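You operate a simulated robot arm through the tools that you are given. There is no shell and no other tool. Be economical: measure what you need, move in short steps, check, and stop when the job is done.

You are at the controls of a simulated robot arm. One attempt, no reset.

JOB
Brush the lint off the grey shirt, then rub soap on the patch beside its fold.
Fine: brush and soap go back on their trays. Nothing pinched, dropped or knocked over. A coat counts when it lies all over at full strength: go over it till it gets no stronger. What is to be rubbed or washed off counts as gone when no trace of it is left.

It is judged by the outcome, as a careful person would: the job done as asked, and still so three seconds after it is handed in. It fails if anything else is knocked over, pushed out of place, dropped, spilled or broken. Flat cloth is picked up by pressing the open fingertips on it (5 to 10 N) and closing them slowly along it; thin cloth reads only 2 to 8 mm in the jaws.

ROBOT AND FRAMES
A 7-joint arm with a two-finger parallel gripper, fixed in place. Base frame: the origin is at the foot of the arm, x ahead of it, y to its left, z up. Units: mm, rad, N and s.
Its first joint turns from -1.152 to 1.152 rad. Payload 2.4 kg.
The TCP is the grasp point between the finger pads, 30 mm short of the fingertips. In the tool frame z runs along the fingers and y along their closing line. The gripper opens to 94 mm. The fingers are 28 mm wide and 10 mm thick; the gripper's body (50 by 96 mm) begins 55 mm behind the TCP.
Orientation is that of the tool frame in the base frame, as a unit quaternion [w, x, y, z]. With the fingers straight down and closing along the base's y, the tool's x points along the base's -x, its y along +y and its z along -z.

CONTROLS
- The arm moves only by the tool apply_moves. Its argument "commands" is a list of rows, each a list of 6 numbers: the shift along the tool's x, y, z in mm, then the turn, a rotation vector about the tool's x, y, z in rad. In form: [[x, y, z, wx, wy, wz], ...]. A call has 1 to 10 rows; each row shifts and turns the commanded pose from where the row before left it, along the tool's axes as they then stand. "jaw" is the finger opening in mm, from 0 to 94, set as the call begins (left out, the last holds). Rows are played at 5 a second. More than 50 mm and 0.15 rad between two rows, or a gripper value outside its range, and nothing of the call is played. A pose out of reach is approached as far as the arm can. The call stops where the force on the tool passes 40 N (or 10 N more than at its start, if that is more) or the arm is blocked; 0.2 s more then pass. Each finger travels about 153 mm/s and halts on what it meets, pressing with about 30 N; the grip force reading is that of the motor and also rises with nothing between the fingers. The clock runs only during rows and for 0.2 s after the last one: add rows that do not move to give the fingers time. It gives the time, the measured TCP pose, the force on the tool (base axes), the opening and the grip force at its end, in the units of the frame above (readings bear some noise), with the torque about the TCP (base axes, N m) and any sound that the robot's microphone picked up, and new pictures: "views" is both (left out), scene, wrist or none.
- Cameras (640 x 400 px; columns grow to the right, rows downward): "scene" is fixed at [37.3, 488.5, 1425.8]; the picture's right is [-0.67, -0.75, 0.00], its down [-0.51, 0.45, -0.73] and it looks along [0.55, -0.49, -0.68] (base axes); focal length 313 px, centre (320, 200). "wrist" rides on the gripper at [76, 14, -102] in the tool frame; the picture's right is [-0.18, 0.98, 0.00], its down [-0.75, -0.14, -0.64] and it looks along [-0.63, -0.12, 0.77] (tool axes); focal length 243 px, centre (320, 200). There is no depth. A picture from a camera that has moved, and an enlarged one, comes with that camera's place and axes in the base frame and with its lens. The place of the scene camera against the robot may be out by one fixed shift of up to 12 mm in any direction.
- close_up(camera, box): a new picture of the part [left, top, right, bottom] of that camera's present view, enlarged. It takes no simulated time.
- hand_in(): hands the job in; it is judged then, once.

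Go step by step. Nothing tells you positions but the pictures and the camera data: compare them with the known pose of the tool, close in by small moves and look again before you grip or let go. The budget is 120 turns and 200 pictures, counting those below and the enlarged ones. Unless the task says otherwise, let go and move clear before handing in, and close with one line.

The tools are called as a command line: name --pt "numbers of a row" for each row, then --argument value for the rest, lists and objects as JSON in quotes. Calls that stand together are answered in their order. apply_moves: Moves the arm, as the interface text tells. Its arguments: {"type":"object","properties":{"commands":{"type":"array"},"jaw":{"type":"number"},"views":{"type":"string","enum":["both","scene","wrist","none"]}},"required":["commands"]} The other tools are called the same way: close_up (camera, box) takes an enlarged picture of a part of a camera's view; hand_in () hands the job in.

At the start:

```text
time: 0.0
tcp_pos: [433.1, 53.7, 1080.4]
tool_rot: [0.0, 0.0, 1.0, 0.0]
ft_force: [0.3, 0.2, 0.9]
ft_torque: [0.01, 0.01, 0.0]
grip_width: 93.9
grip_force: 0.0
```

scene: 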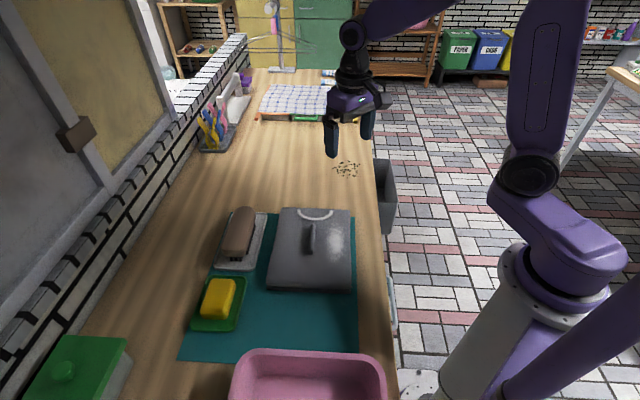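
wrist: 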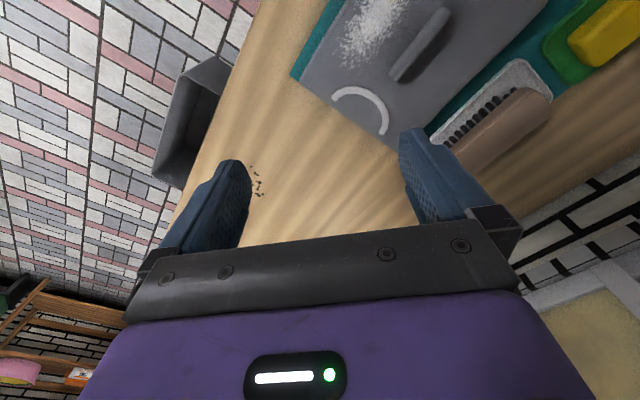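

I see a grey folded shirt on a teal mat, with a brush on a tray and soap on a green tray beside it. I'll look closer first.

close_up --camera "scene" --box '[170, 190, 390, 370]'

close_up --camera "wrist" --box '[280, 0, 640, 200]'

```text
2.22 times, centred on (280, 280) of scene
camera zoom: at [37.3, 488.5, 1425.8], right [-0.67, -0.75, 0.0], down [-0.51, 0.45, -0.73], along [0.55, -0.49, -0.68], focal length 696 px, centre (409, 22)
```

zoom: 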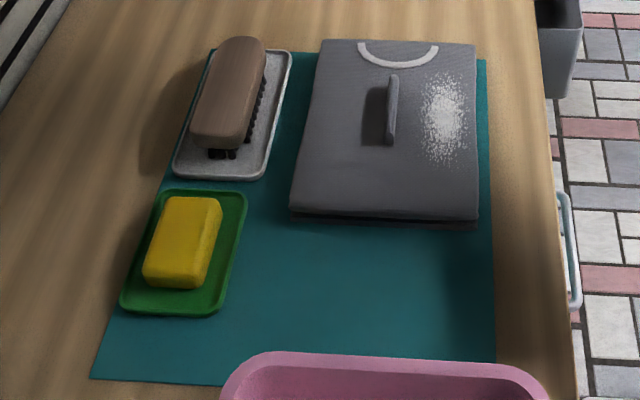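

```text
1.78 times, centred on (460, 100) of wrist
camera zoom: at [356.1, 65.8, 1182.0], right [0.18, 0.98, 0.0], down [0.75, -0.14, 0.64], along [0.63, -0.12, -0.77], focal length 431 px, centre (71, 378)
```

zoom: 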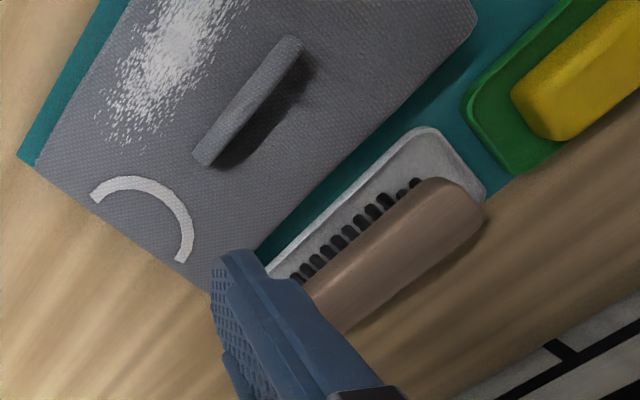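

Triangulating both cameras puts the table top near z≈830 in the reported frame: shirt about (420,170), brush about (533,290), soap about (415,420). I'll move to a better vantage and look again.

apply_moves --pt "30 40 0 0 0 0" --pt "30 40 0 0 0 0" --pt "30 40 0 0 0 0" --pt "20 40 0 0 0 0" --pt "0 0 0 0 0 0"

```text
time: 1.2
tcp_pos: [320.2, 208.4, 1080.9]
tool_rot: [0.0, 0.001, 1.0, 0.0]
ft_force: [0.4, -0.5, 0.4]
ft_torque: [0.0, -0.02, -0.03]
grip_width: 93.6
grip_force: 0.1
camera wrist: at [245.3, 222.1, 1183.5], right [0.19, 0.98, 0.0], down [0.75, -0.14, 0.64], along [0.63, -0.12, -0.77], focal length 243 px, centre (320, 200)
```

scene: 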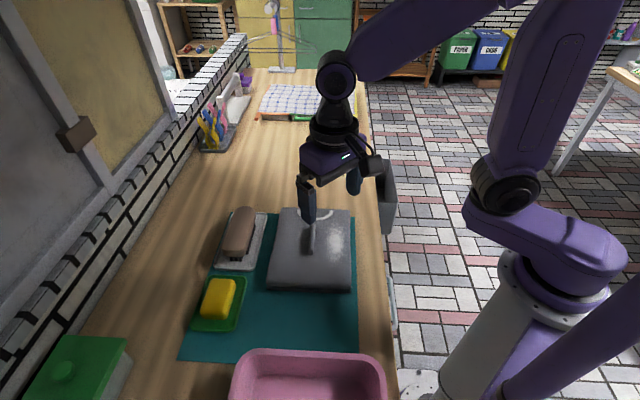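
wrist: 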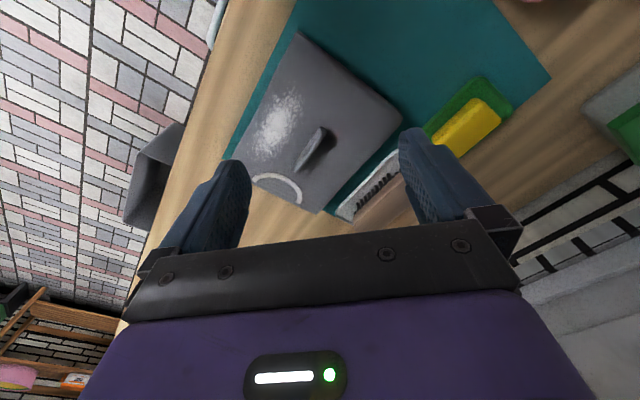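

Fold sits about (420,174,841). I'll yaw the tool ~43° so the fingers close across the brush and move over the brush, staying high.

apply_moves --pt "0 0 0 0 0 0.15" --pt "0 0 0 0 0 0.15" --pt "0 0 0 0 0 0.15" --pt "0 0 0 0 0 0.15" --pt "0 0 0 0 0 0.15" --pt "-12 40 0 0 0 0" --pt "-12 40 0 0 0 0" --pt "-12 40 0 0 0 0" --pt "-12 30 0 0 0 0" --pt "0 0 0 0 0 0"

```text
time: 3.4
tcp_pos: [459.1, 288.3, 1080.0]
tool_rot: [-0.001, 0.366, 0.931, 0.0]
ft_force: [0.6, -0.2, 0.0]
ft_torque: [-0.03, 0.02, 0.02]
grip_width: 93.6
grip_force: 0.2
camera wrist: at [414.3, 350.6, 1181.6], right [0.8, 0.59, 0.0], down [0.46, -0.62, 0.64], along [0.38, -0.52, -0.77], focal length 243 px, centre (320, 200)
```

scene: 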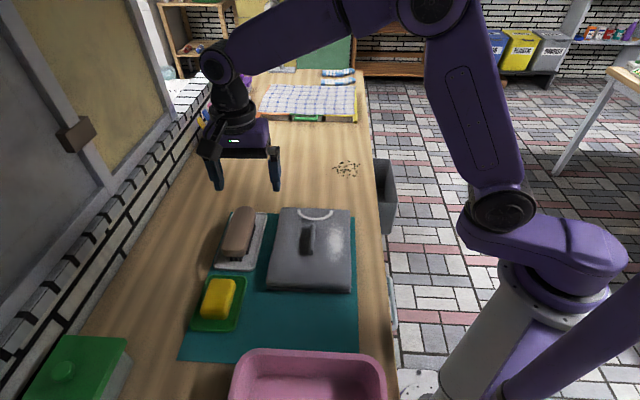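
wrist: 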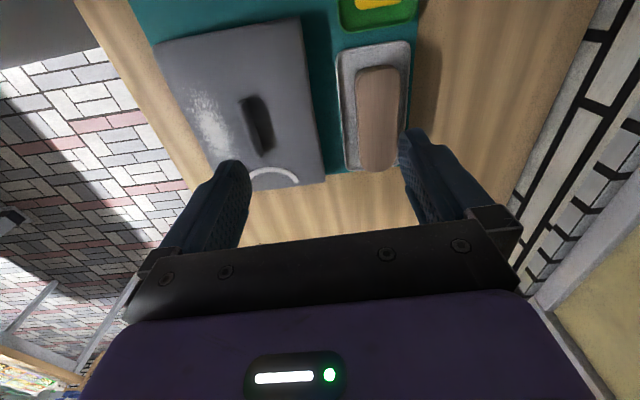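

close_up --camera "wrist" --box '[150, 0, 450, 190]'

close_up --camera "scene" --box '[190, 200, 270, 250]'

```text
2.11 times, centred on (300, 95) of wrist
camera zoom: at [414.3, 350.6, 1181.6], right [0.8, 0.59, 0.0], down [0.46, -0.62, 0.64], along [0.38, -0.52, -0.77], focal length 511 px, centre (362, 421)
```

zoom: 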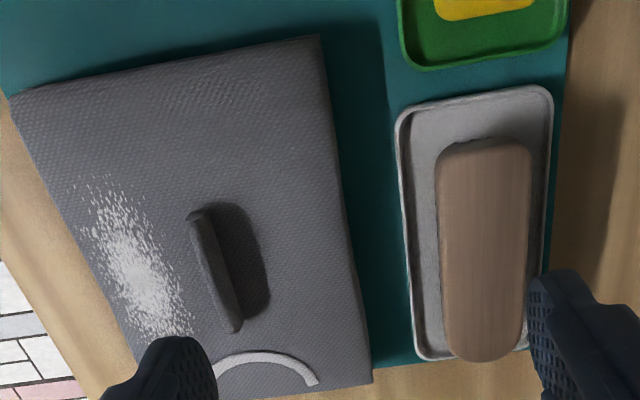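

```text
8.00 times, centred on (230, 225) of scene
camera zoom: at [37.3, 488.5, 1425.8], right [-0.67, -0.75, 0.0], down [-0.51, 0.45, -0.73], along [0.55, -0.49, -0.68], focal length 2504 px, centre (1040, 0)
```

zoom: 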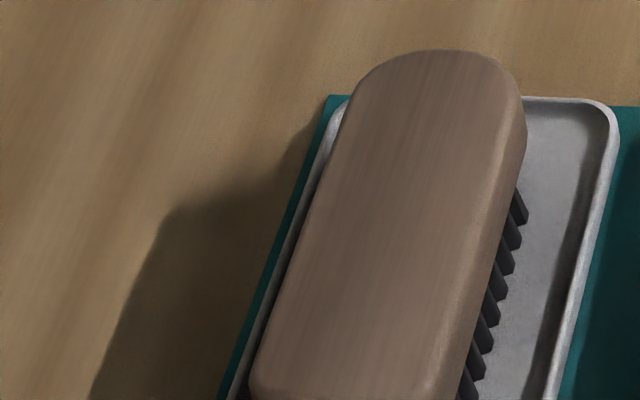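

Brush block spans about (604,241)–(507,339), top z≈863, trays z≈800, shirt top z≈815. I'll move above the brush centre and look again.

apply_moves --pt "-23 22 30 0 0 0" --pt "-23 22 30 0 0 0" --pt "-23 23 30 0 0 0" --pt "0 0 30 0 0 0" --pt "0 0 0 0 0 0"

```text
time: 4.6
tcp_pos: [553.9, 288.5, 958.7]
tool_rot: [0.0, 0.366, 0.931, 0.001]
ft_force: [0.1, 0.2, 0.7]
ft_torque: [0.0, 0.02, -0.03]
grip_width: 94.3
grip_force: 0.1
camera wrist: at [509.2, 349.7, 1059.6], right [0.8, 0.59, 0.0], down [0.46, -0.62, 0.64], along [0.38, -0.52, -0.77], focal length 243 px, centre (320, 200)
```

scene: 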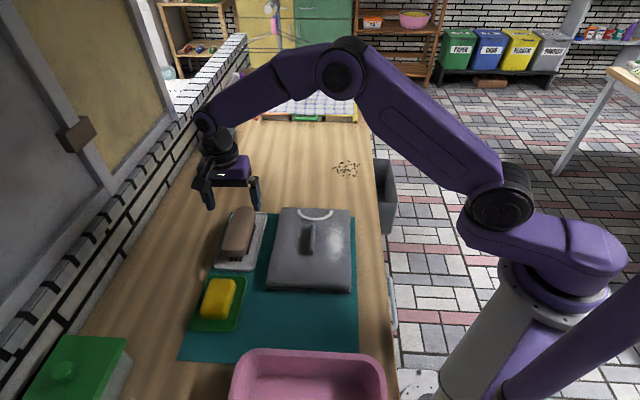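
wrist: 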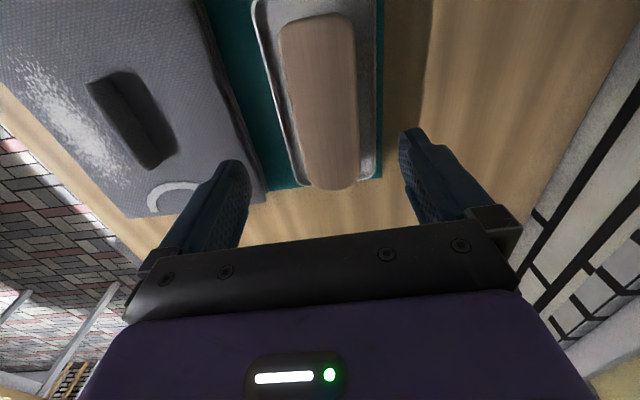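

apply_moves --pt "0 4 25 0 0 0.06" --pt "0 0 30 0 0 0" --pt "0 0 0 0 0 0" --views "wrist"

close_up --camera "scene" --box '[185, 160, 285, 280]'

```text
time: 5.4
tcp_pos: [558.9, 293.4, 904.8]
tool_rot: [0.0, 0.394, 0.919, 0.0]
ft_force: [-0.3, 0.9, 0.0]
ft_torque: [0.02, -0.01, -0.01]
grip_width: 94.0
grip_force: 0.1
camera wrist: at [517.3, 356.4, 1006.1], right [0.84, 0.54, 0.0], down [0.42, -0.64, 0.64], along [0.35, -0.54, -0.77], focal length 243 px, centre (320, 200)
```

wrist: 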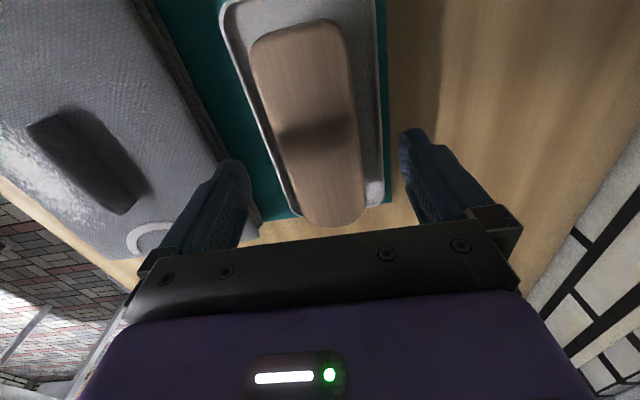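

```text
3.33 times, centred on (235, 220) of scene
camera zoom: at [37.3, 488.5, 1425.8], right [-0.67, -0.75, 0.0], down [-0.51, 0.45, -0.73], along [0.55, -0.49, -0.68], focal length 1044 px, centre (603, 133)
```

zoom: 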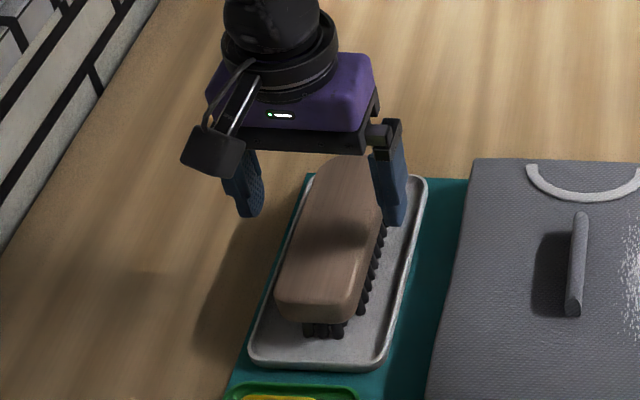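

Aligned over the brush. Descending to grip its wooden block.

apply_moves --pt "0 0 15 0 0 0" --pt "0 0 14 0 0 0" --pt "0 0 0 0 0 0" --views "wrist"

close_up --camera "scene" --box '[185, 160, 285, 280]'

```text
time: 6.2
tcp_pos: [559.0, 293.7, 876.8]
tool_rot: [0.0, 0.394, 0.919, 0.0]
ft_force: [0.3, -0.7, 0.4]
ft_torque: [-0.01, -0.03, 0.0]
grip_width: 93.7
grip_force: 0.2
camera wrist: at [517.0, 357.8, 977.5], right [0.84, 0.54, 0.0], down [0.42, -0.64, 0.64], along [0.35, -0.54, -0.77], focal length 243 px, centre (320, 200)
```

wrist: 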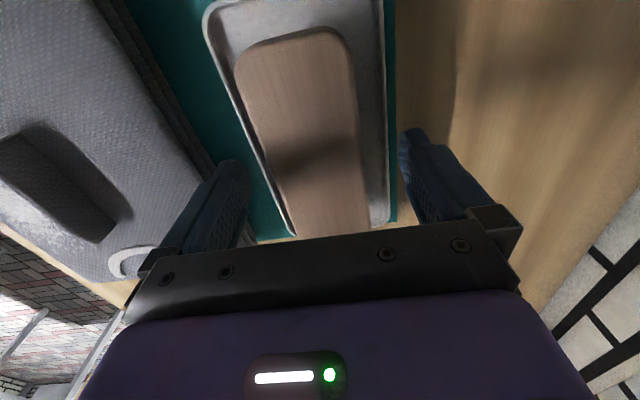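

```text
3.33 times, centred on (235, 220) of scene
camera zoom: at [37.3, 488.5, 1425.8], right [-0.67, -0.75, 0.0], down [-0.51, 0.45, -0.73], along [0.55, -0.49, -0.68], focal length 1044 px, centre (603, 133)
```

zoom: 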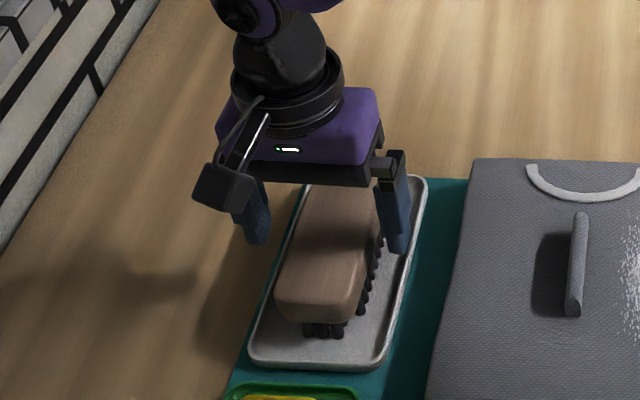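

apply_moves --pt "0 0 0 0 0 0" --pt "0 0 0 0 0 0" --pt "0 0 0 0 0 0" --jaw 40 --views "wrist"

close_up --camera "scene" --box '[185, 160, 285, 280]'

```text
time: 7.0
tcp_pos: [558.5, 294.1, 877.4]
tool_rot: [-0.001, 0.393, 0.919, 0.001]
ft_force: [0.8, -0.1, 0.5]
ft_torque: [0.03, -0.05, 0.0]
grip_width: 55.3
grip_force: 29.6
camera wrist: at [517.0, 357.7, 977.6], right [0.84, 0.54, 0.0], down [0.42, -0.64, 0.64], along [0.35, -0.54, -0.77], focal length 243 px, centre (320, 200)
```

wrist: 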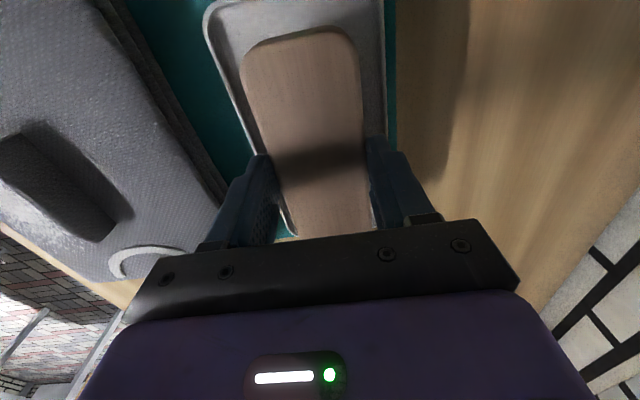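

```text
3.33 times, centred on (235, 220) of scene
camera zoom: at [37.3, 488.5, 1425.8], right [-0.67, -0.75, 0.0], down [-0.51, 0.45, -0.73], along [0.55, -0.49, -0.68], focal length 1044 px, centre (603, 133)
```

zoom: 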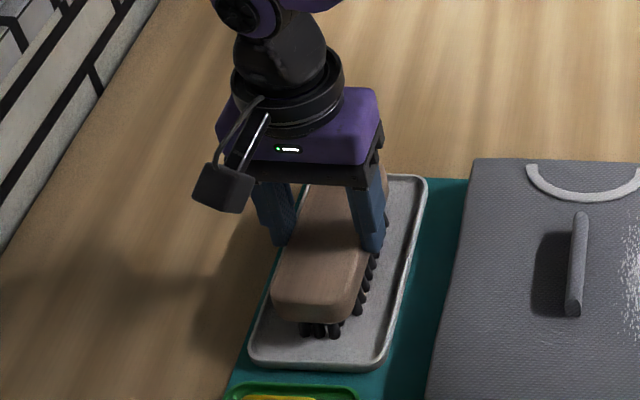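

Gripped at 55 mm. Lifting straight up.

apply_moves --pt "0 0 -20 0 0 0" --pt "0 0 -30 0 0 0" --pt "0 0 -30 0 0 0" --pt "0 0 0 0 0 0"

close_up --camera "scene" --box '[185, 130, 385, 300]'

```text
time: 8.0
tcp_pos: [558.3, 293.9, 955.7]
tool_rot: [0.0, 0.394, 0.919, 0.0]
ft_force: [-0.2, 0.0, -1.7]
ft_torque: [0.0, 0.02, 0.0]
grip_width: 55.4
grip_force: 29.4
camera wrist: at [517.0, 357.9, 1057.4], right [0.84, 0.54, 0.0], down [0.42, -0.64, 0.64], along [0.35, -0.54, -0.77], focal length 243 px, centre (320, 200)
```

scene: 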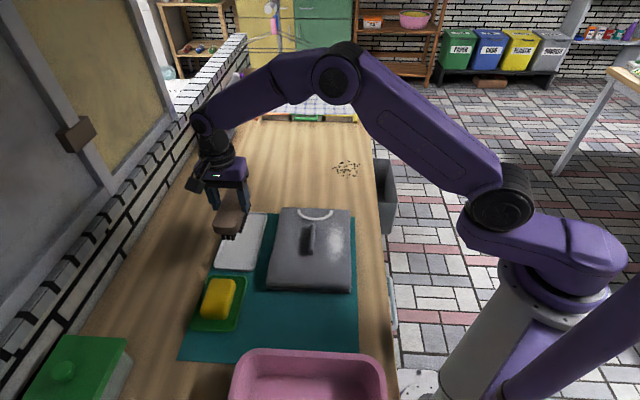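
wrist: 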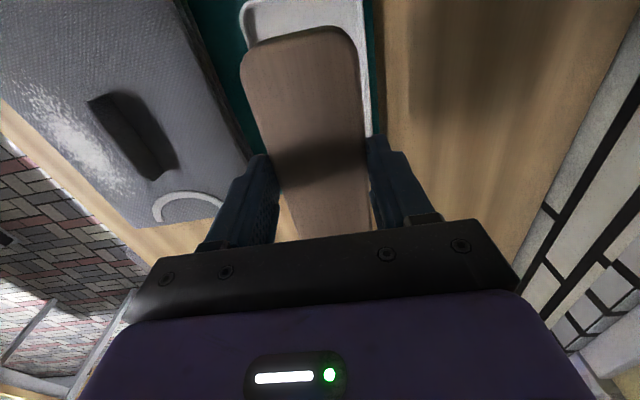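

```text
2.35 times, centred on (285, 215) of scene
camera zoom: at [37.3, 488.5, 1425.8], right [-0.67, -0.75, 0.0], down [-0.51, 0.45, -0.73], along [0.55, -0.49, -0.68], focal length 737 px, centre (402, 165)
```

zoom: 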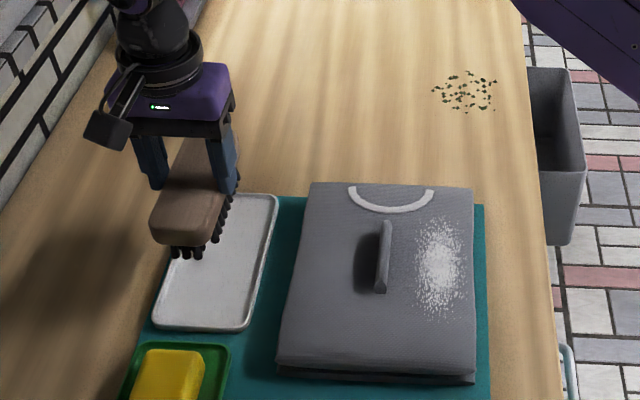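

Brush is clear with bristles below. I'll carry it across, above the lint, and check alignment.

apply_moves --pt "0 -35 0 0 0 0" --pt "0 -35 0 0 0 0" --pt "0 -35 0 0 0 0" --pt "0 -35 0 0 0 0" --pt "0 -35 0 0 0 0" --pt "0 -35 0 0 0 0" --pt "0 -35 0 0 0 0" --pt "0 0 0 0 0 0"

close_up --camera "scene" --box '[240, 150, 390, 310]'

```text
time: 9.8
tcp_pos: [381.9, 122.9, 956.1]
tool_rot: [0.0, 0.394, 0.919, 0.0]
ft_force: [-0.5, 0.0, -1.0]
ft_torque: [0.0, 0.03, 0.03]
grip_width: 55.1
grip_force: 30.6
camera wrist: at [340.0, 187.9, 1057.7], right [0.84, 0.55, 0.0], down [0.42, -0.64, 0.64], along [0.35, -0.54, -0.77], focal length 243 px, centre (320, 200)
```

scene: 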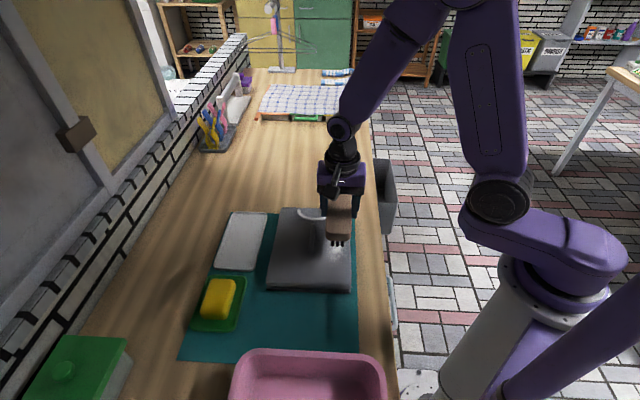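
wrist: 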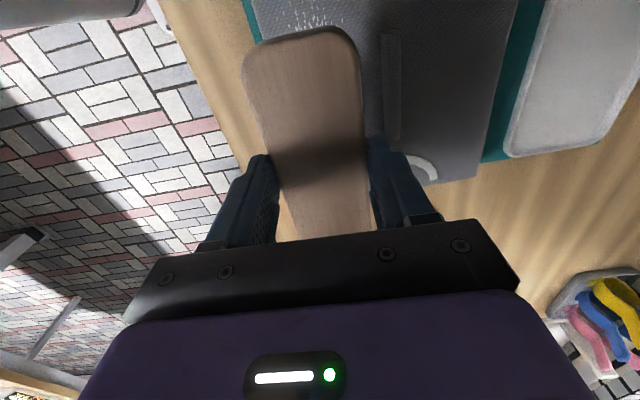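

```text
2.50 times, centred on (315, 230) of scene
camera zoom: at [37.3, 488.4, 1425.8], right [-0.67, -0.75, 0.0], down [-0.51, 0.45, -0.73], along [0.55, -0.49, -0.68], focal length 783 px, centre (332, 125)
```

zoom: 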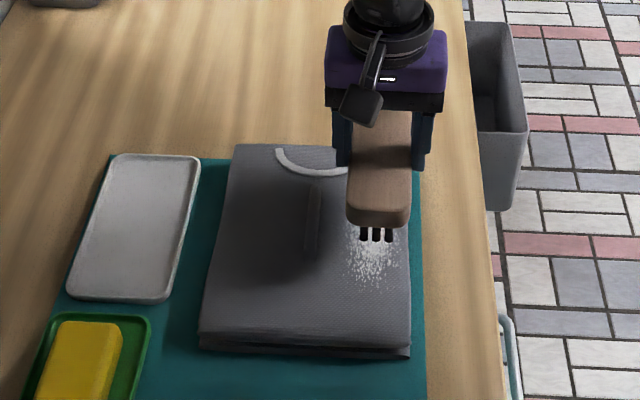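

The lint near end is about (345,171); the brush is roughly over it. Lowering toward the shirt with a small shift toward the lint's centre line.

apply_moves --pt "0 2 25 0 0 0" --pt "0 1 20 0 0 0" --pt "0 0 6 0 0 0" --pt "0 0 0 0 0 0" --views "none"

close_up --camera "scene" --box '[240, 150, 390, 310]'

```text
time: 10.8
tcp_pos: [383.2, 128.4, 905.4]
tool_rot: [0.0, 0.393, 0.919, 0.0]
ft_force: [-0.3, 0.0, -0.7]
ft_torque: [0.01, 0.04, 0.0]
grip_width: 55.2
grip_force: 30.3
```

```text
2.50 times, centred on (315, 230) of scene
camera zoom: at [37.3, 488.5, 1425.8], right [-0.67, -0.75, 0.0], down [-0.51, 0.45, -0.73], along [0.55, -0.49, -0.68], focal length 783 px, centre (332, 125)
```

zoom: 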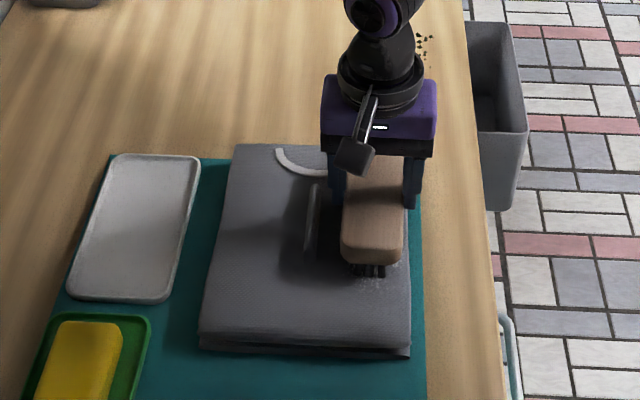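

apply_moves --pt "0 0 3 0 0 0" --pt "0 0 3 0 0 0" --pt "0 0 0 0 0 0" --views "none"

```text
time: 11.6
tcp_pos: [382.9, 128.6, 900.2]
tool_rot: [0.002, 0.394, 0.919, 0.002]
ft_force: [0.9, -1.7, 30.3]
ft_torque: [-0.09, -0.02, 0.03]
grip_width: 55.4
grip_force: 29.8
```

Contact at TCP z≈901, quite firm. I'll ease off slightly and stroke along the patch.

apply_moves --pt "0 0 -1.0 0 0 0" --pt "0 0 0 0 0 0" --views "none"

```text
time: 12.2
tcp_pos: [381.4, 127.1, 900.2]
tool_rot: [0.0, 0.393, 0.92, -0.001]
ft_force: [4.4, 1.0, 7.4]
ft_torque: [-0.12, -0.67, 0.15]
grip_width: 55.5
grip_force: 29.9
```

apply_moves --pt "15 0 0 0 0 0" --pt "15 0 0 0 0 0" --pt "-15 0 0 0 0 0" --pt "-15 0 0 0 0 0" --pt "-15 0 0 0 0 0" --pt "-15 0 0 0 0 0" --pt "15 0 0 0 0 0" --pt "15 0 0 0 0 0" --pt "0 0 0 0 0 0" --views "none"

close_up --camera "scene" --box '[240, 150, 390, 310]'

```text
time: 14.2
tcp_pos: [380.0, 127.3, 900.3]
tool_rot: [0.0, 0.394, 0.919, 0.0]
ft_force: [0.5, 0.5, -1.2]
ft_torque: [0.05, 0.02, -0.01]
grip_width: 55.6
grip_force: 30.0
```

```text
2.50 times, centred on (315, 230) of scene
camera zoom: at [37.3, 488.5, 1425.8], right [-0.67, -0.75, 0.0], down [-0.51, 0.45, -0.73], along [0.55, -0.49, -0.68], focal length 783 px, centre (332, 125)
```

zoom: 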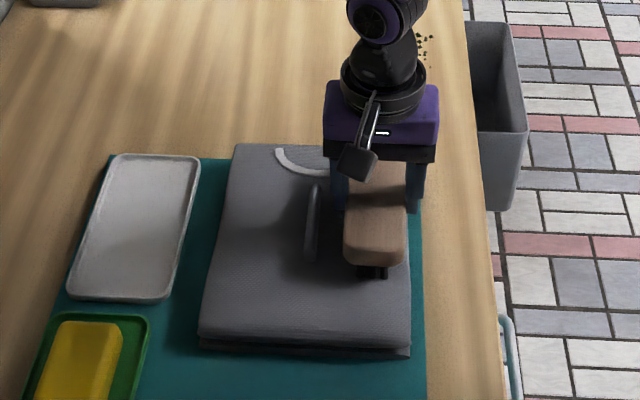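

Lint is coming off. I'll lift to look at what remains.

apply_moves --pt "0 0 -30 0 0 0" --pt "40 -30 -10 0 0 0" --pt "40 -40 0 0 0 0" --pt "40 0 0 0 0 0" --pt "0 0 0 0 0 0" --views "wrist"

close_up --camera "scene" --box '[250, 190, 370, 300]'

```text
refused: row 2 steps farther than a row can; nothing moved
```

```text
3.64 times, centred on (310, 245) of scene
camera zoom: at [37.3, 488.5, 1425.8], right [-0.67, -0.75, 0.0], down [-0.51, 0.45, -0.73], along [0.55, -0.49, -0.68], focal length 1138 px, centre (356, 36)
```

zoom: 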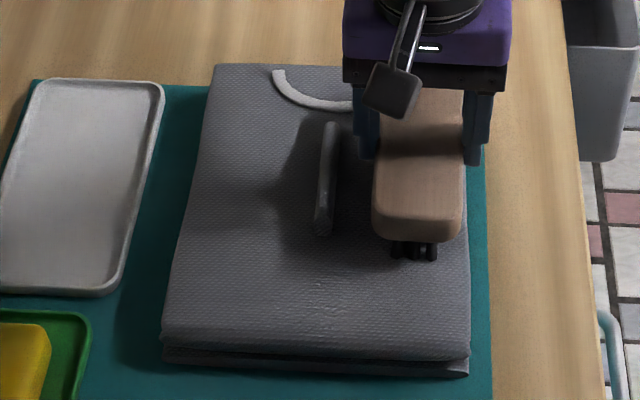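

apply_moves --pt "0 0 -30 0 0 0" --pt "-35 0 -20 0 0 0" --pt "-45 0 0 0 0 0" --pt "-45 0 0 0 0 0" --pt "-45 0 0 0 0 0" --pt "0 0 0 0 0 0" --views "wrist"

close_up --camera "scene" --box '[260, 200, 360, 295]'

```text
time: 15.6
tcp_pos: [499.5, 1.9, 948.1]
tool_rot: [0.0, 0.394, 0.919, 0.0]
ft_force: [-0.4, -0.3, -1.8]
ft_torque: [0.03, 0.03, -0.02]
grip_width: 55.3
grip_force: 30.0
camera wrist: at [458.2, 64.6, 1049.1], right [0.84, 0.55, 0.0], down [0.42, -0.64, 0.64], along [0.35, -0.54, -0.77], focal length 243 px, centre (320, 200)
```

wrist: 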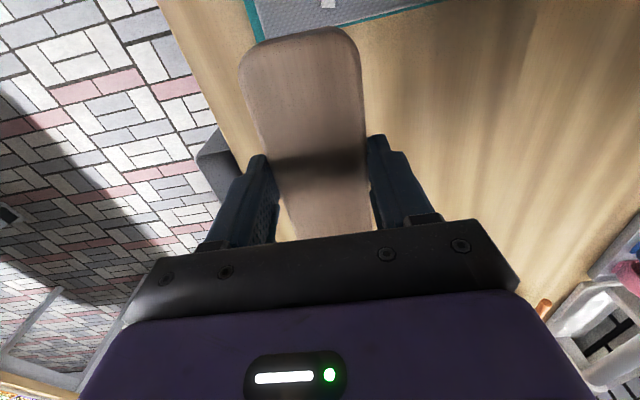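

```text
4.21 times, centred on (310, 248) of scene
camera zoom: at [37.3, 488.4, 1425.8], right [-0.67, -0.75, 0.0], down [-0.51, 0.45, -0.73], along [0.55, -0.49, -0.68], focal length 1318 px, centre (362, 0)
```

zoom: 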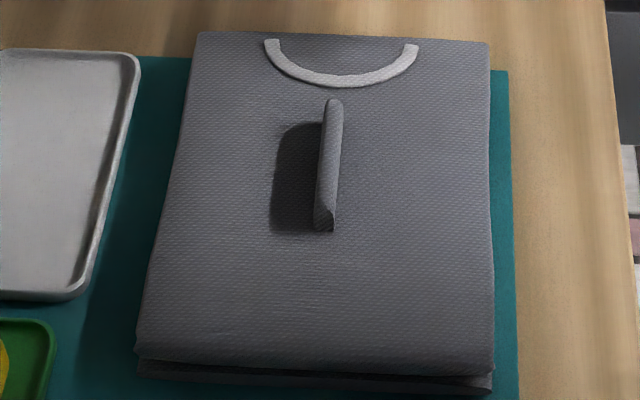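

The lint seems gone; a stronger zoom will show any trace and the "patch".

close_up --camera "scene" --box '[315, 210, 355, 250]'

close_up --camera "scene" --box '[310, 245, 355, 293]'

close_up --camera "scene" --box '[268, 210, 318, 290]'

```text
10.00 times, centred on (335, 230) of scene
camera zoom: at [37.3, 488.4, 1425.8], right [-0.67, -0.75, 0.0], down [-0.51, 0.45, -0.73], along [0.55, -0.49, -0.68], focal length 3131 px, centre (170, -100)
```

zoom: 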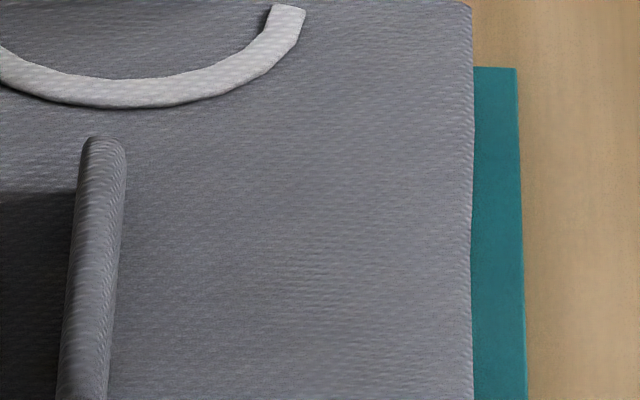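

```text
8.33 times, centred on (332, 269) of scene
camera zoom: at [37.3, 488.4, 1425.8], right [-0.67, -0.75, 0.0], down [-0.51, 0.45, -0.73], along [0.55, -0.49, -0.68], focal length 2609 px, centre (216, -375)
```

zoom: 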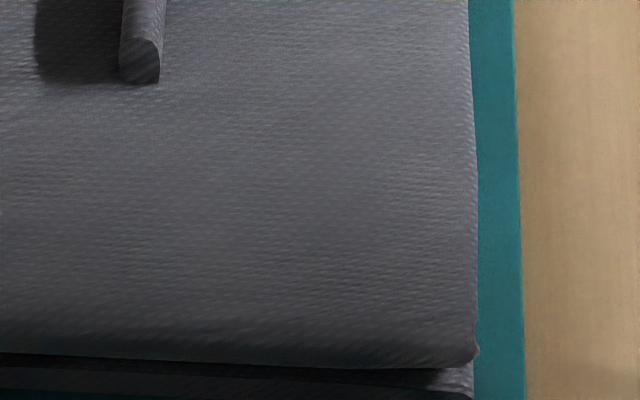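

```text
5.00 times, centred on (293, 250) of scene
camera zoom: at [37.3, 488.4, 1425.8], right [-0.67, -0.75, 0.0], down [-0.51, 0.45, -0.73], along [0.55, -0.49, -0.68], focal length 1565 px, centre (455, -50)
```

zoom: 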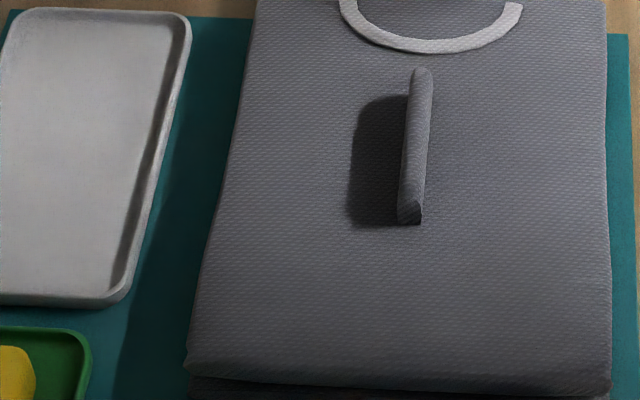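

Shirt looks clean where the lint was. I'll carry the brush back above its tray and inspect the shirt with the wrist camera on the way.

apply_moves --pt "20 34 -10 0 0 0" --pt "25 35 0 0 0 0" --pt "25 35 0 0 0 0" --pt "25 35 0 0 0 0" --pt "25 35 0 0 0 0" --pt "25 35 0 0 0 0" --pt "25.7 35 0 0 0 0" --pt "0 0 0 0 0 0" --views "wrist"

close_up --camera "wrist" --box '[0, 0, 250, 230]'

close_up --camera "scene" --box '[270, 200, 360, 295]'

```text
time: 17.4
tcp_pos: [558.6, 292.3, 961.9]
tool_rot: [0.0, 0.393, 0.919, 0.0]
ft_force: [-0.1, 0.0, -0.7]
ft_torque: [0.01, -0.01, 0.0]
grip_width: 55.5
grip_force: 29.5
camera wrist: at [517.6, 356.7, 1064.1], right [0.84, 0.54, 0.0], down [0.42, -0.64, 0.64], along [0.35, -0.54, -0.77], focal length 243 px, centre (320, 200)
```

wrist: 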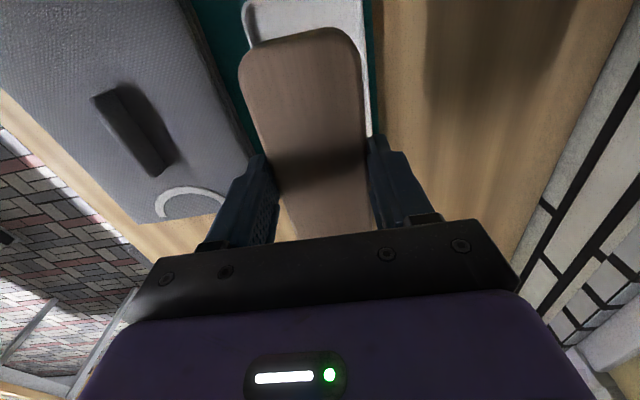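

```text
1.74 times, centred on (125, 115) of wrist
camera zoom: at [517.6, 356.7, 1064.1], right [0.84, 0.54, 0.0], down [0.42, -0.64, 0.64], along [0.35, -0.54, -0.77], focal length 422 px, centre (659, 348)
```

zoom: 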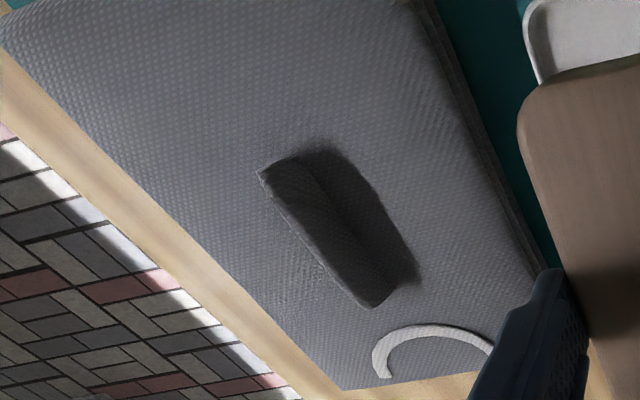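

```text
4.21 times, centred on (315, 248) of scene
camera zoom: at [37.3, 488.5, 1425.8], right [-0.67, -0.75, 0.0], down [-0.51, 0.45, -0.73], along [0.55, -0.49, -0.68], focal length 1318 px, centre (341, 0)
```

zoom: 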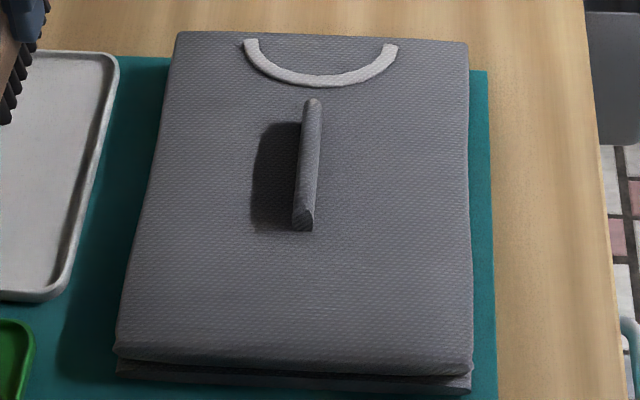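

close_up --camera "wrist" --box '[80, 60, 200, 190]'

close_up --camera "scene" --box '[295, 215, 330, 262]'

close_up --camera "wrist" --box '[0, 0, 200, 120]'

```text
3.08 times, centred on (140, 125) of wrist
camera zoom: at [517.6, 356.7, 1064.1], right [0.84, 0.54, 0.0], down [0.42, -0.64, 0.64], along [0.35, -0.54, -0.77], focal length 746 px, centre (874, 431)
```

zoom: 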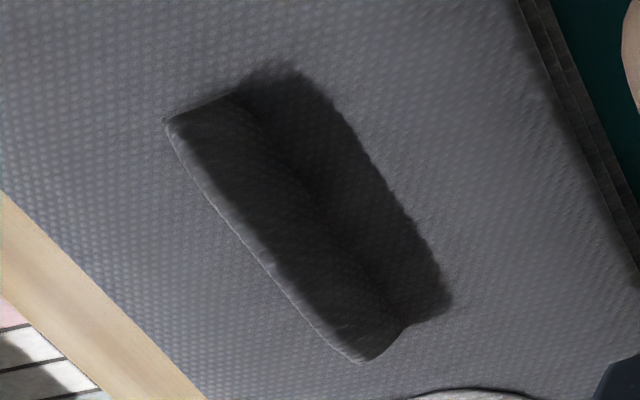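

```text
8.51 times, centred on (312, 238) of scene
camera zoom: at [37.3, 488.5, 1425.8], right [-0.67, -0.75, 0.0], down [-0.51, 0.45, -0.73], along [0.55, -0.49, -0.68], focal length 2664 px, centre (384, -128)
```

zoom: 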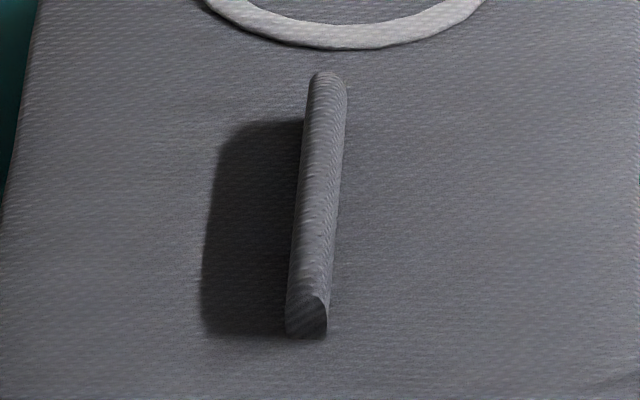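

```text
3.20 times, centred on (100, 60) of wrist
camera zoom: at [517.6, 356.7, 1064.1], right [0.84, 0.54, 0.0], down [0.42, -0.64, 0.64], along [0.35, -0.54, -0.77], focal length 776 px, centre (1024, 648)
```

zoom: 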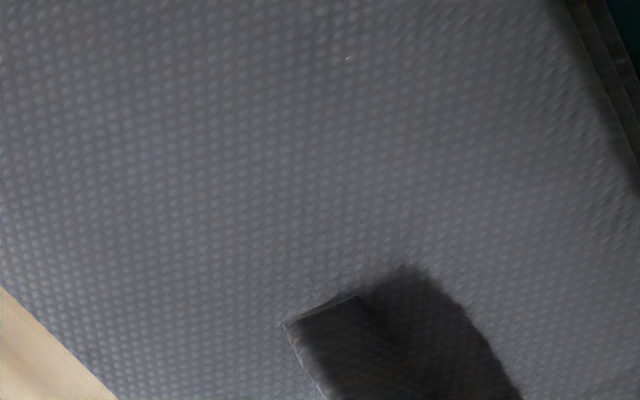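

The dark area is only the fold's shadow, and no other patch is visible, so I take the patch to be the spot the lint covered: (436,80)–(342,170), about 54 mm wide. Now I set the brush back on its tray.

apply_moves --pt "1 1 30 0 0 0" --pt "0 0 30 0 0 0" --pt "0 0 18 0 0 0" --pt "0 0 4 0 0 0" --pt "0 0 0 0 0 0" --views "none"

close_up --camera "scene" --box '[185, 160, 285, 280]'

```text
time: 18.6
tcp_pos: [557.7, 297.0, 877.8]
tool_rot: [0.0, 0.395, 0.919, 0.001]
ft_force: [-0.1, 0.7, -0.6]
ft_torque: [0.01, 0.0, -0.02]
grip_width: 55.2
grip_force: 29.7
```

```text
3.33 times, centred on (235, 220) of scene
camera zoom: at [37.3, 488.5, 1425.8], right [-0.67, -0.75, 0.0], down [-0.51, 0.45, -0.73], along [0.55, -0.49, -0.68], focal length 1044 px, centre (603, 133)
```

zoom: 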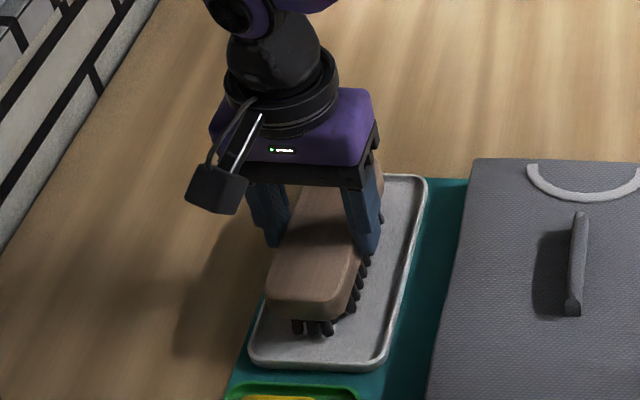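

apply_moves --pt "0 -8 -3 0 0 0" --pt "0 0 2 0 0 0" --pt "0 0 1.5 0 0 0" --pt "0 0 0 0 0 0" --views "none"

close_up --camera "scene" --box '[185, 160, 285, 280]'

```text
time: 19.6
tcp_pos: [551.7, 293.4, 876.3]
tool_rot: [0.0, 0.394, 0.919, -0.001]
ft_force: [-0.3, 0.6, -1.2]
ft_torque: [0.02, 0.05, 0.02]
grip_width: 55.1
grip_force: 30.1
```

```text
3.33 times, centred on (235, 220) of scene
camera zoom: at [37.3, 488.5, 1425.8], right [-0.67, -0.75, 0.0], down [-0.51, 0.45, -0.73], along [0.55, -0.49, -0.68], focal length 1044 px, centre (603, 133)
```

zoom: 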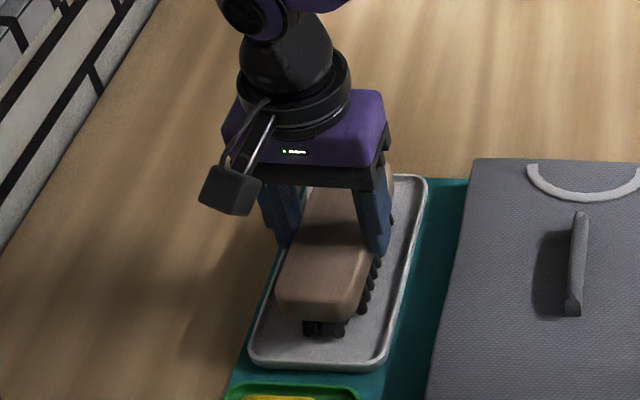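

apply_moves --pt "0 0 0.8 0 0 0" --pt "0 0 0 0 0 0" --views "none"

```text
time: 20.2
tcp_pos: [552.4, 293.7, 875.5]
tool_rot: [0.0, 0.394, 0.919, 0.0]
ft_force: [-0.4, -0.1, -0.3]
ft_torque: [0.03, 0.01, -0.01]
grip_width: 55.3
grip_force: 29.7
```

apply_moves --pt "0 0 0.8 0 0 0" --pt "0 0 0.6 0 0 0" --pt "0 0 0 0 0 0" --views "none"

```text
time: 21.0
tcp_pos: [552.6, 292.6, 875.5]
tool_rot: [0.0, 0.394, 0.919, -0.001]
ft_force: [0.6, 0.0, -0.9]
ft_torque: [0.01, 0.0, -0.01]
grip_width: 55.1
grip_force: 30.0
```

apply_moves --pt "0 0 1 0 0 0" --pt "0 0 0 0 0 0" --views "none"

```text
time: 21.6
tcp_pos: [553.9, 292.0, 874.6]
tool_rot: [0.0, 0.394, 0.919, -0.001]
ft_force: [-0.3, -0.5, -0.7]
ft_torque: [0.0, -0.04, 0.01]
grip_width: 55.4
grip_force: 30.1
```

apply_moves --pt "0 0 1 0 0 0" --pt "0 0 1 0 0 0" --pt "0 0 0 0 0 0" --views "none"

close_up --camera "scene" --box '[195, 190, 275, 280]'

```text
time: 22.4
tcp_pos: [553.0, 292.6, 871.9]
tool_rot: [-0.001, 0.394, 0.919, 0.0]
ft_force: [-0.1, 0.1, -1.2]
ft_torque: [0.0, 0.01, 0.04]
grip_width: 55.2
grip_force: 30.3
```

```text
4.44 times, centred on (235, 235) of scene
camera zoom: at [37.3, 488.5, 1425.8], right [-0.67, -0.75, 0.0], down [-0.51, 0.45, -0.73], along [0.55, -0.49, -0.68], focal length 1391 px, centre (698, 44)
```

zoom: 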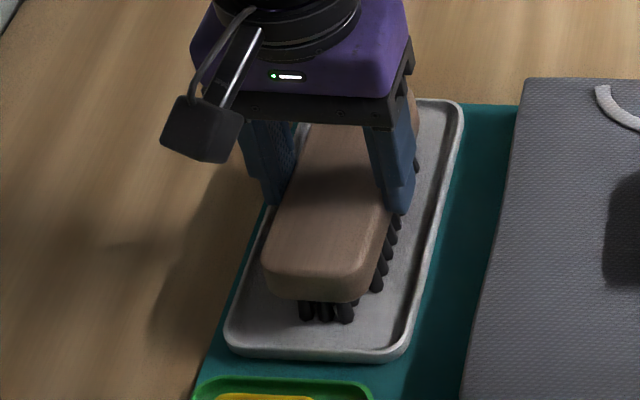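

apply_moves --pt "0 0 1 0 0 0" --pt "0 0 1 0 0 0" --pt "0 0 0 0 0 0" --views "none"

```text
time: 23.2
tcp_pos: [554.0, 293.7, 870.5]
tool_rot: [0.0, 0.394, 0.919, 0.001]
ft_force: [-5.1, -3.2, 21.0]
ft_torque: [-0.35, 0.33, -0.03]
grip_width: 55.5
grip_force: 30.1
```

Contact with the tray. Ease off and release gently.

apply_moves --pt "0 0 -0.7 0 0 0" --pt "0 0 0 0 0 0" --views "none"

apply_moves --pt "0 0 0 0 0 0" --pt "0 0 0 0 0 0" --pt "0 0 -30 0 0 0" --pt "0 0 -40 0 0 0" --pt "0 0 -40 0 0 0" --pt "0 0 -30 0 0 0" --pt "0 0 0 0 0 0" --jaw 94

```text
time: 23.8
tcp_pos: [553.0, 293.3, 870.7]
tool_rot: [-0.001, 0.394, 0.919, 0.001]
ft_force: [2.0, 1.0, 7.3]
ft_torque: [-0.01, -0.07, 0.01]
grip_width: 55.5
grip_force: 29.8
```

```text
time: 25.4
tcp_pos: [552.1, 292.9, 1011.4]
tool_rot: [0.0, 0.394, 0.919, 0.0]
ft_force: [0.3, 0.0, 0.9]
ft_torque: [0.0, 0.0, 0.0]
grip_width: 94.1
grip_force: 0.2
camera wrist: at [510.4, 355.9, 1112.7], right [0.84, 0.54, 0.0], down [0.42, -0.64, 0.64], along [0.35, -0.54, -0.77], focal length 243 px, centre (320, 200)
```

scene: 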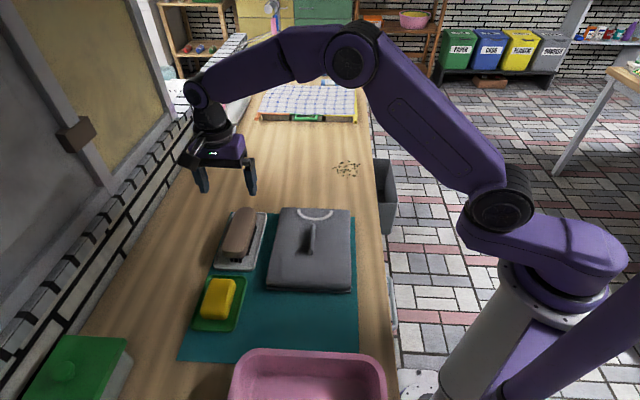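
wrist: 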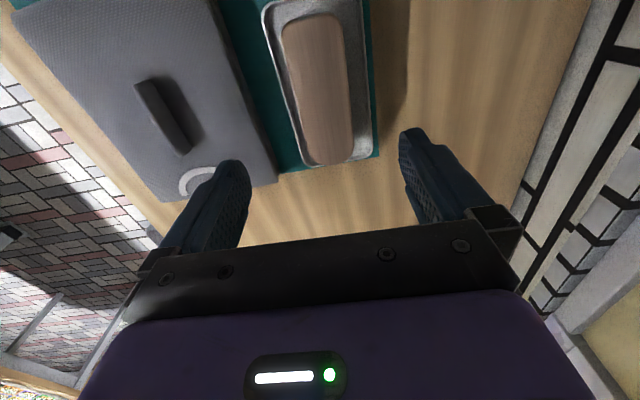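

Brush is back on its tray. I'll check the shirt from here, unobstructed, then go to the soap.

close_up --camera "wrist" --box '[0, 0, 260, 200]'

close_up --camera "scene" --box '[180, 260, 260, 340]'

```text
2.00 times, centred on (130, 100) of wrist
camera zoom: at [510.4, 355.9, 1112.7], right [0.84, 0.54, 0.0], down [0.42, -0.64, 0.64], along [0.35, -0.54, -0.77], focal length 485 px, centre (700, 400)
```

zoom: 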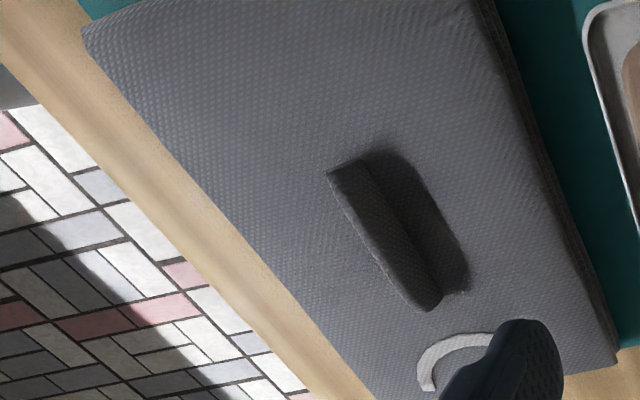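

```text
5.00 times, centred on (220, 300) of scene
camera zoom: at [37.3, 488.5, 1425.8], right [-0.67, -0.75, 0.0], down [-0.51, 0.45, -0.73], along [0.55, -0.49, -0.68], focal length 1565 px, centre (820, -300)
```

zoom: 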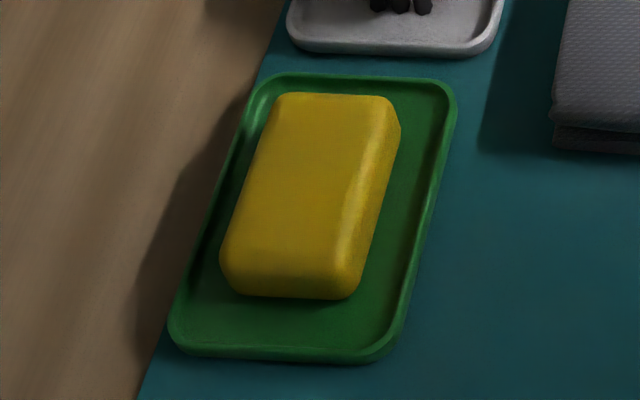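

apply_moves --pt "42 0 10 0 0 0" --pt "42 0 10 0 0 0" --pt "42 0 10 0 0 0" --pt "42 0 10 0 0 0" --pt "0 0 0 0 0 0" --views "wrist"

close_up --camera "wrist" --box '[200, 0, 420, 170]'

```text
time: 26.6
tcp_pos: [437.5, 411.6, 969.6]
tool_rot: [0.0, 0.394, 0.919, 0.001]
ft_force: [0.0, -0.4, 0.0]
ft_torque: [0.04, -0.01, 0.01]
grip_width: 93.8
grip_force: 0.1
camera wrist: at [395.9, 475.5, 1071.7], right [0.84, 0.54, 0.0], down [0.42, -0.64, 0.64], along [0.35, -0.54, -0.77], focal length 243 px, centre (320, 200)
```

wrist: 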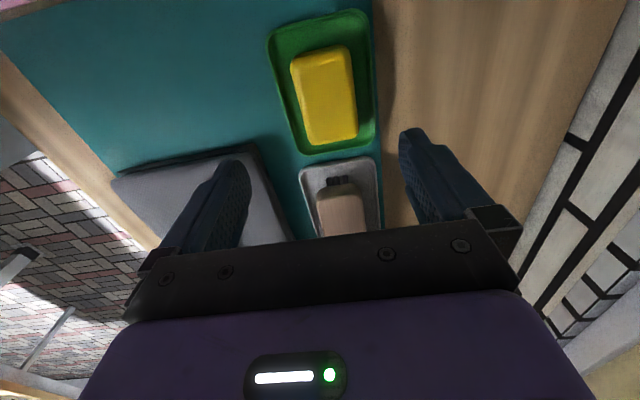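

```text
2.35 times, centred on (310, 85) of wrist
camera zoom: at [395.9, 475.5, 1071.7], right [0.84, 0.54, 0.0], down [0.42, -0.64, 0.64], along [0.35, -0.54, -0.77], focal length 571 px, centre (344, 471)
```

zoom: 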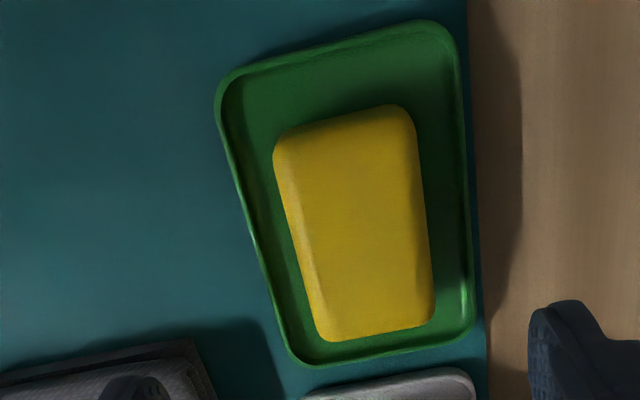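

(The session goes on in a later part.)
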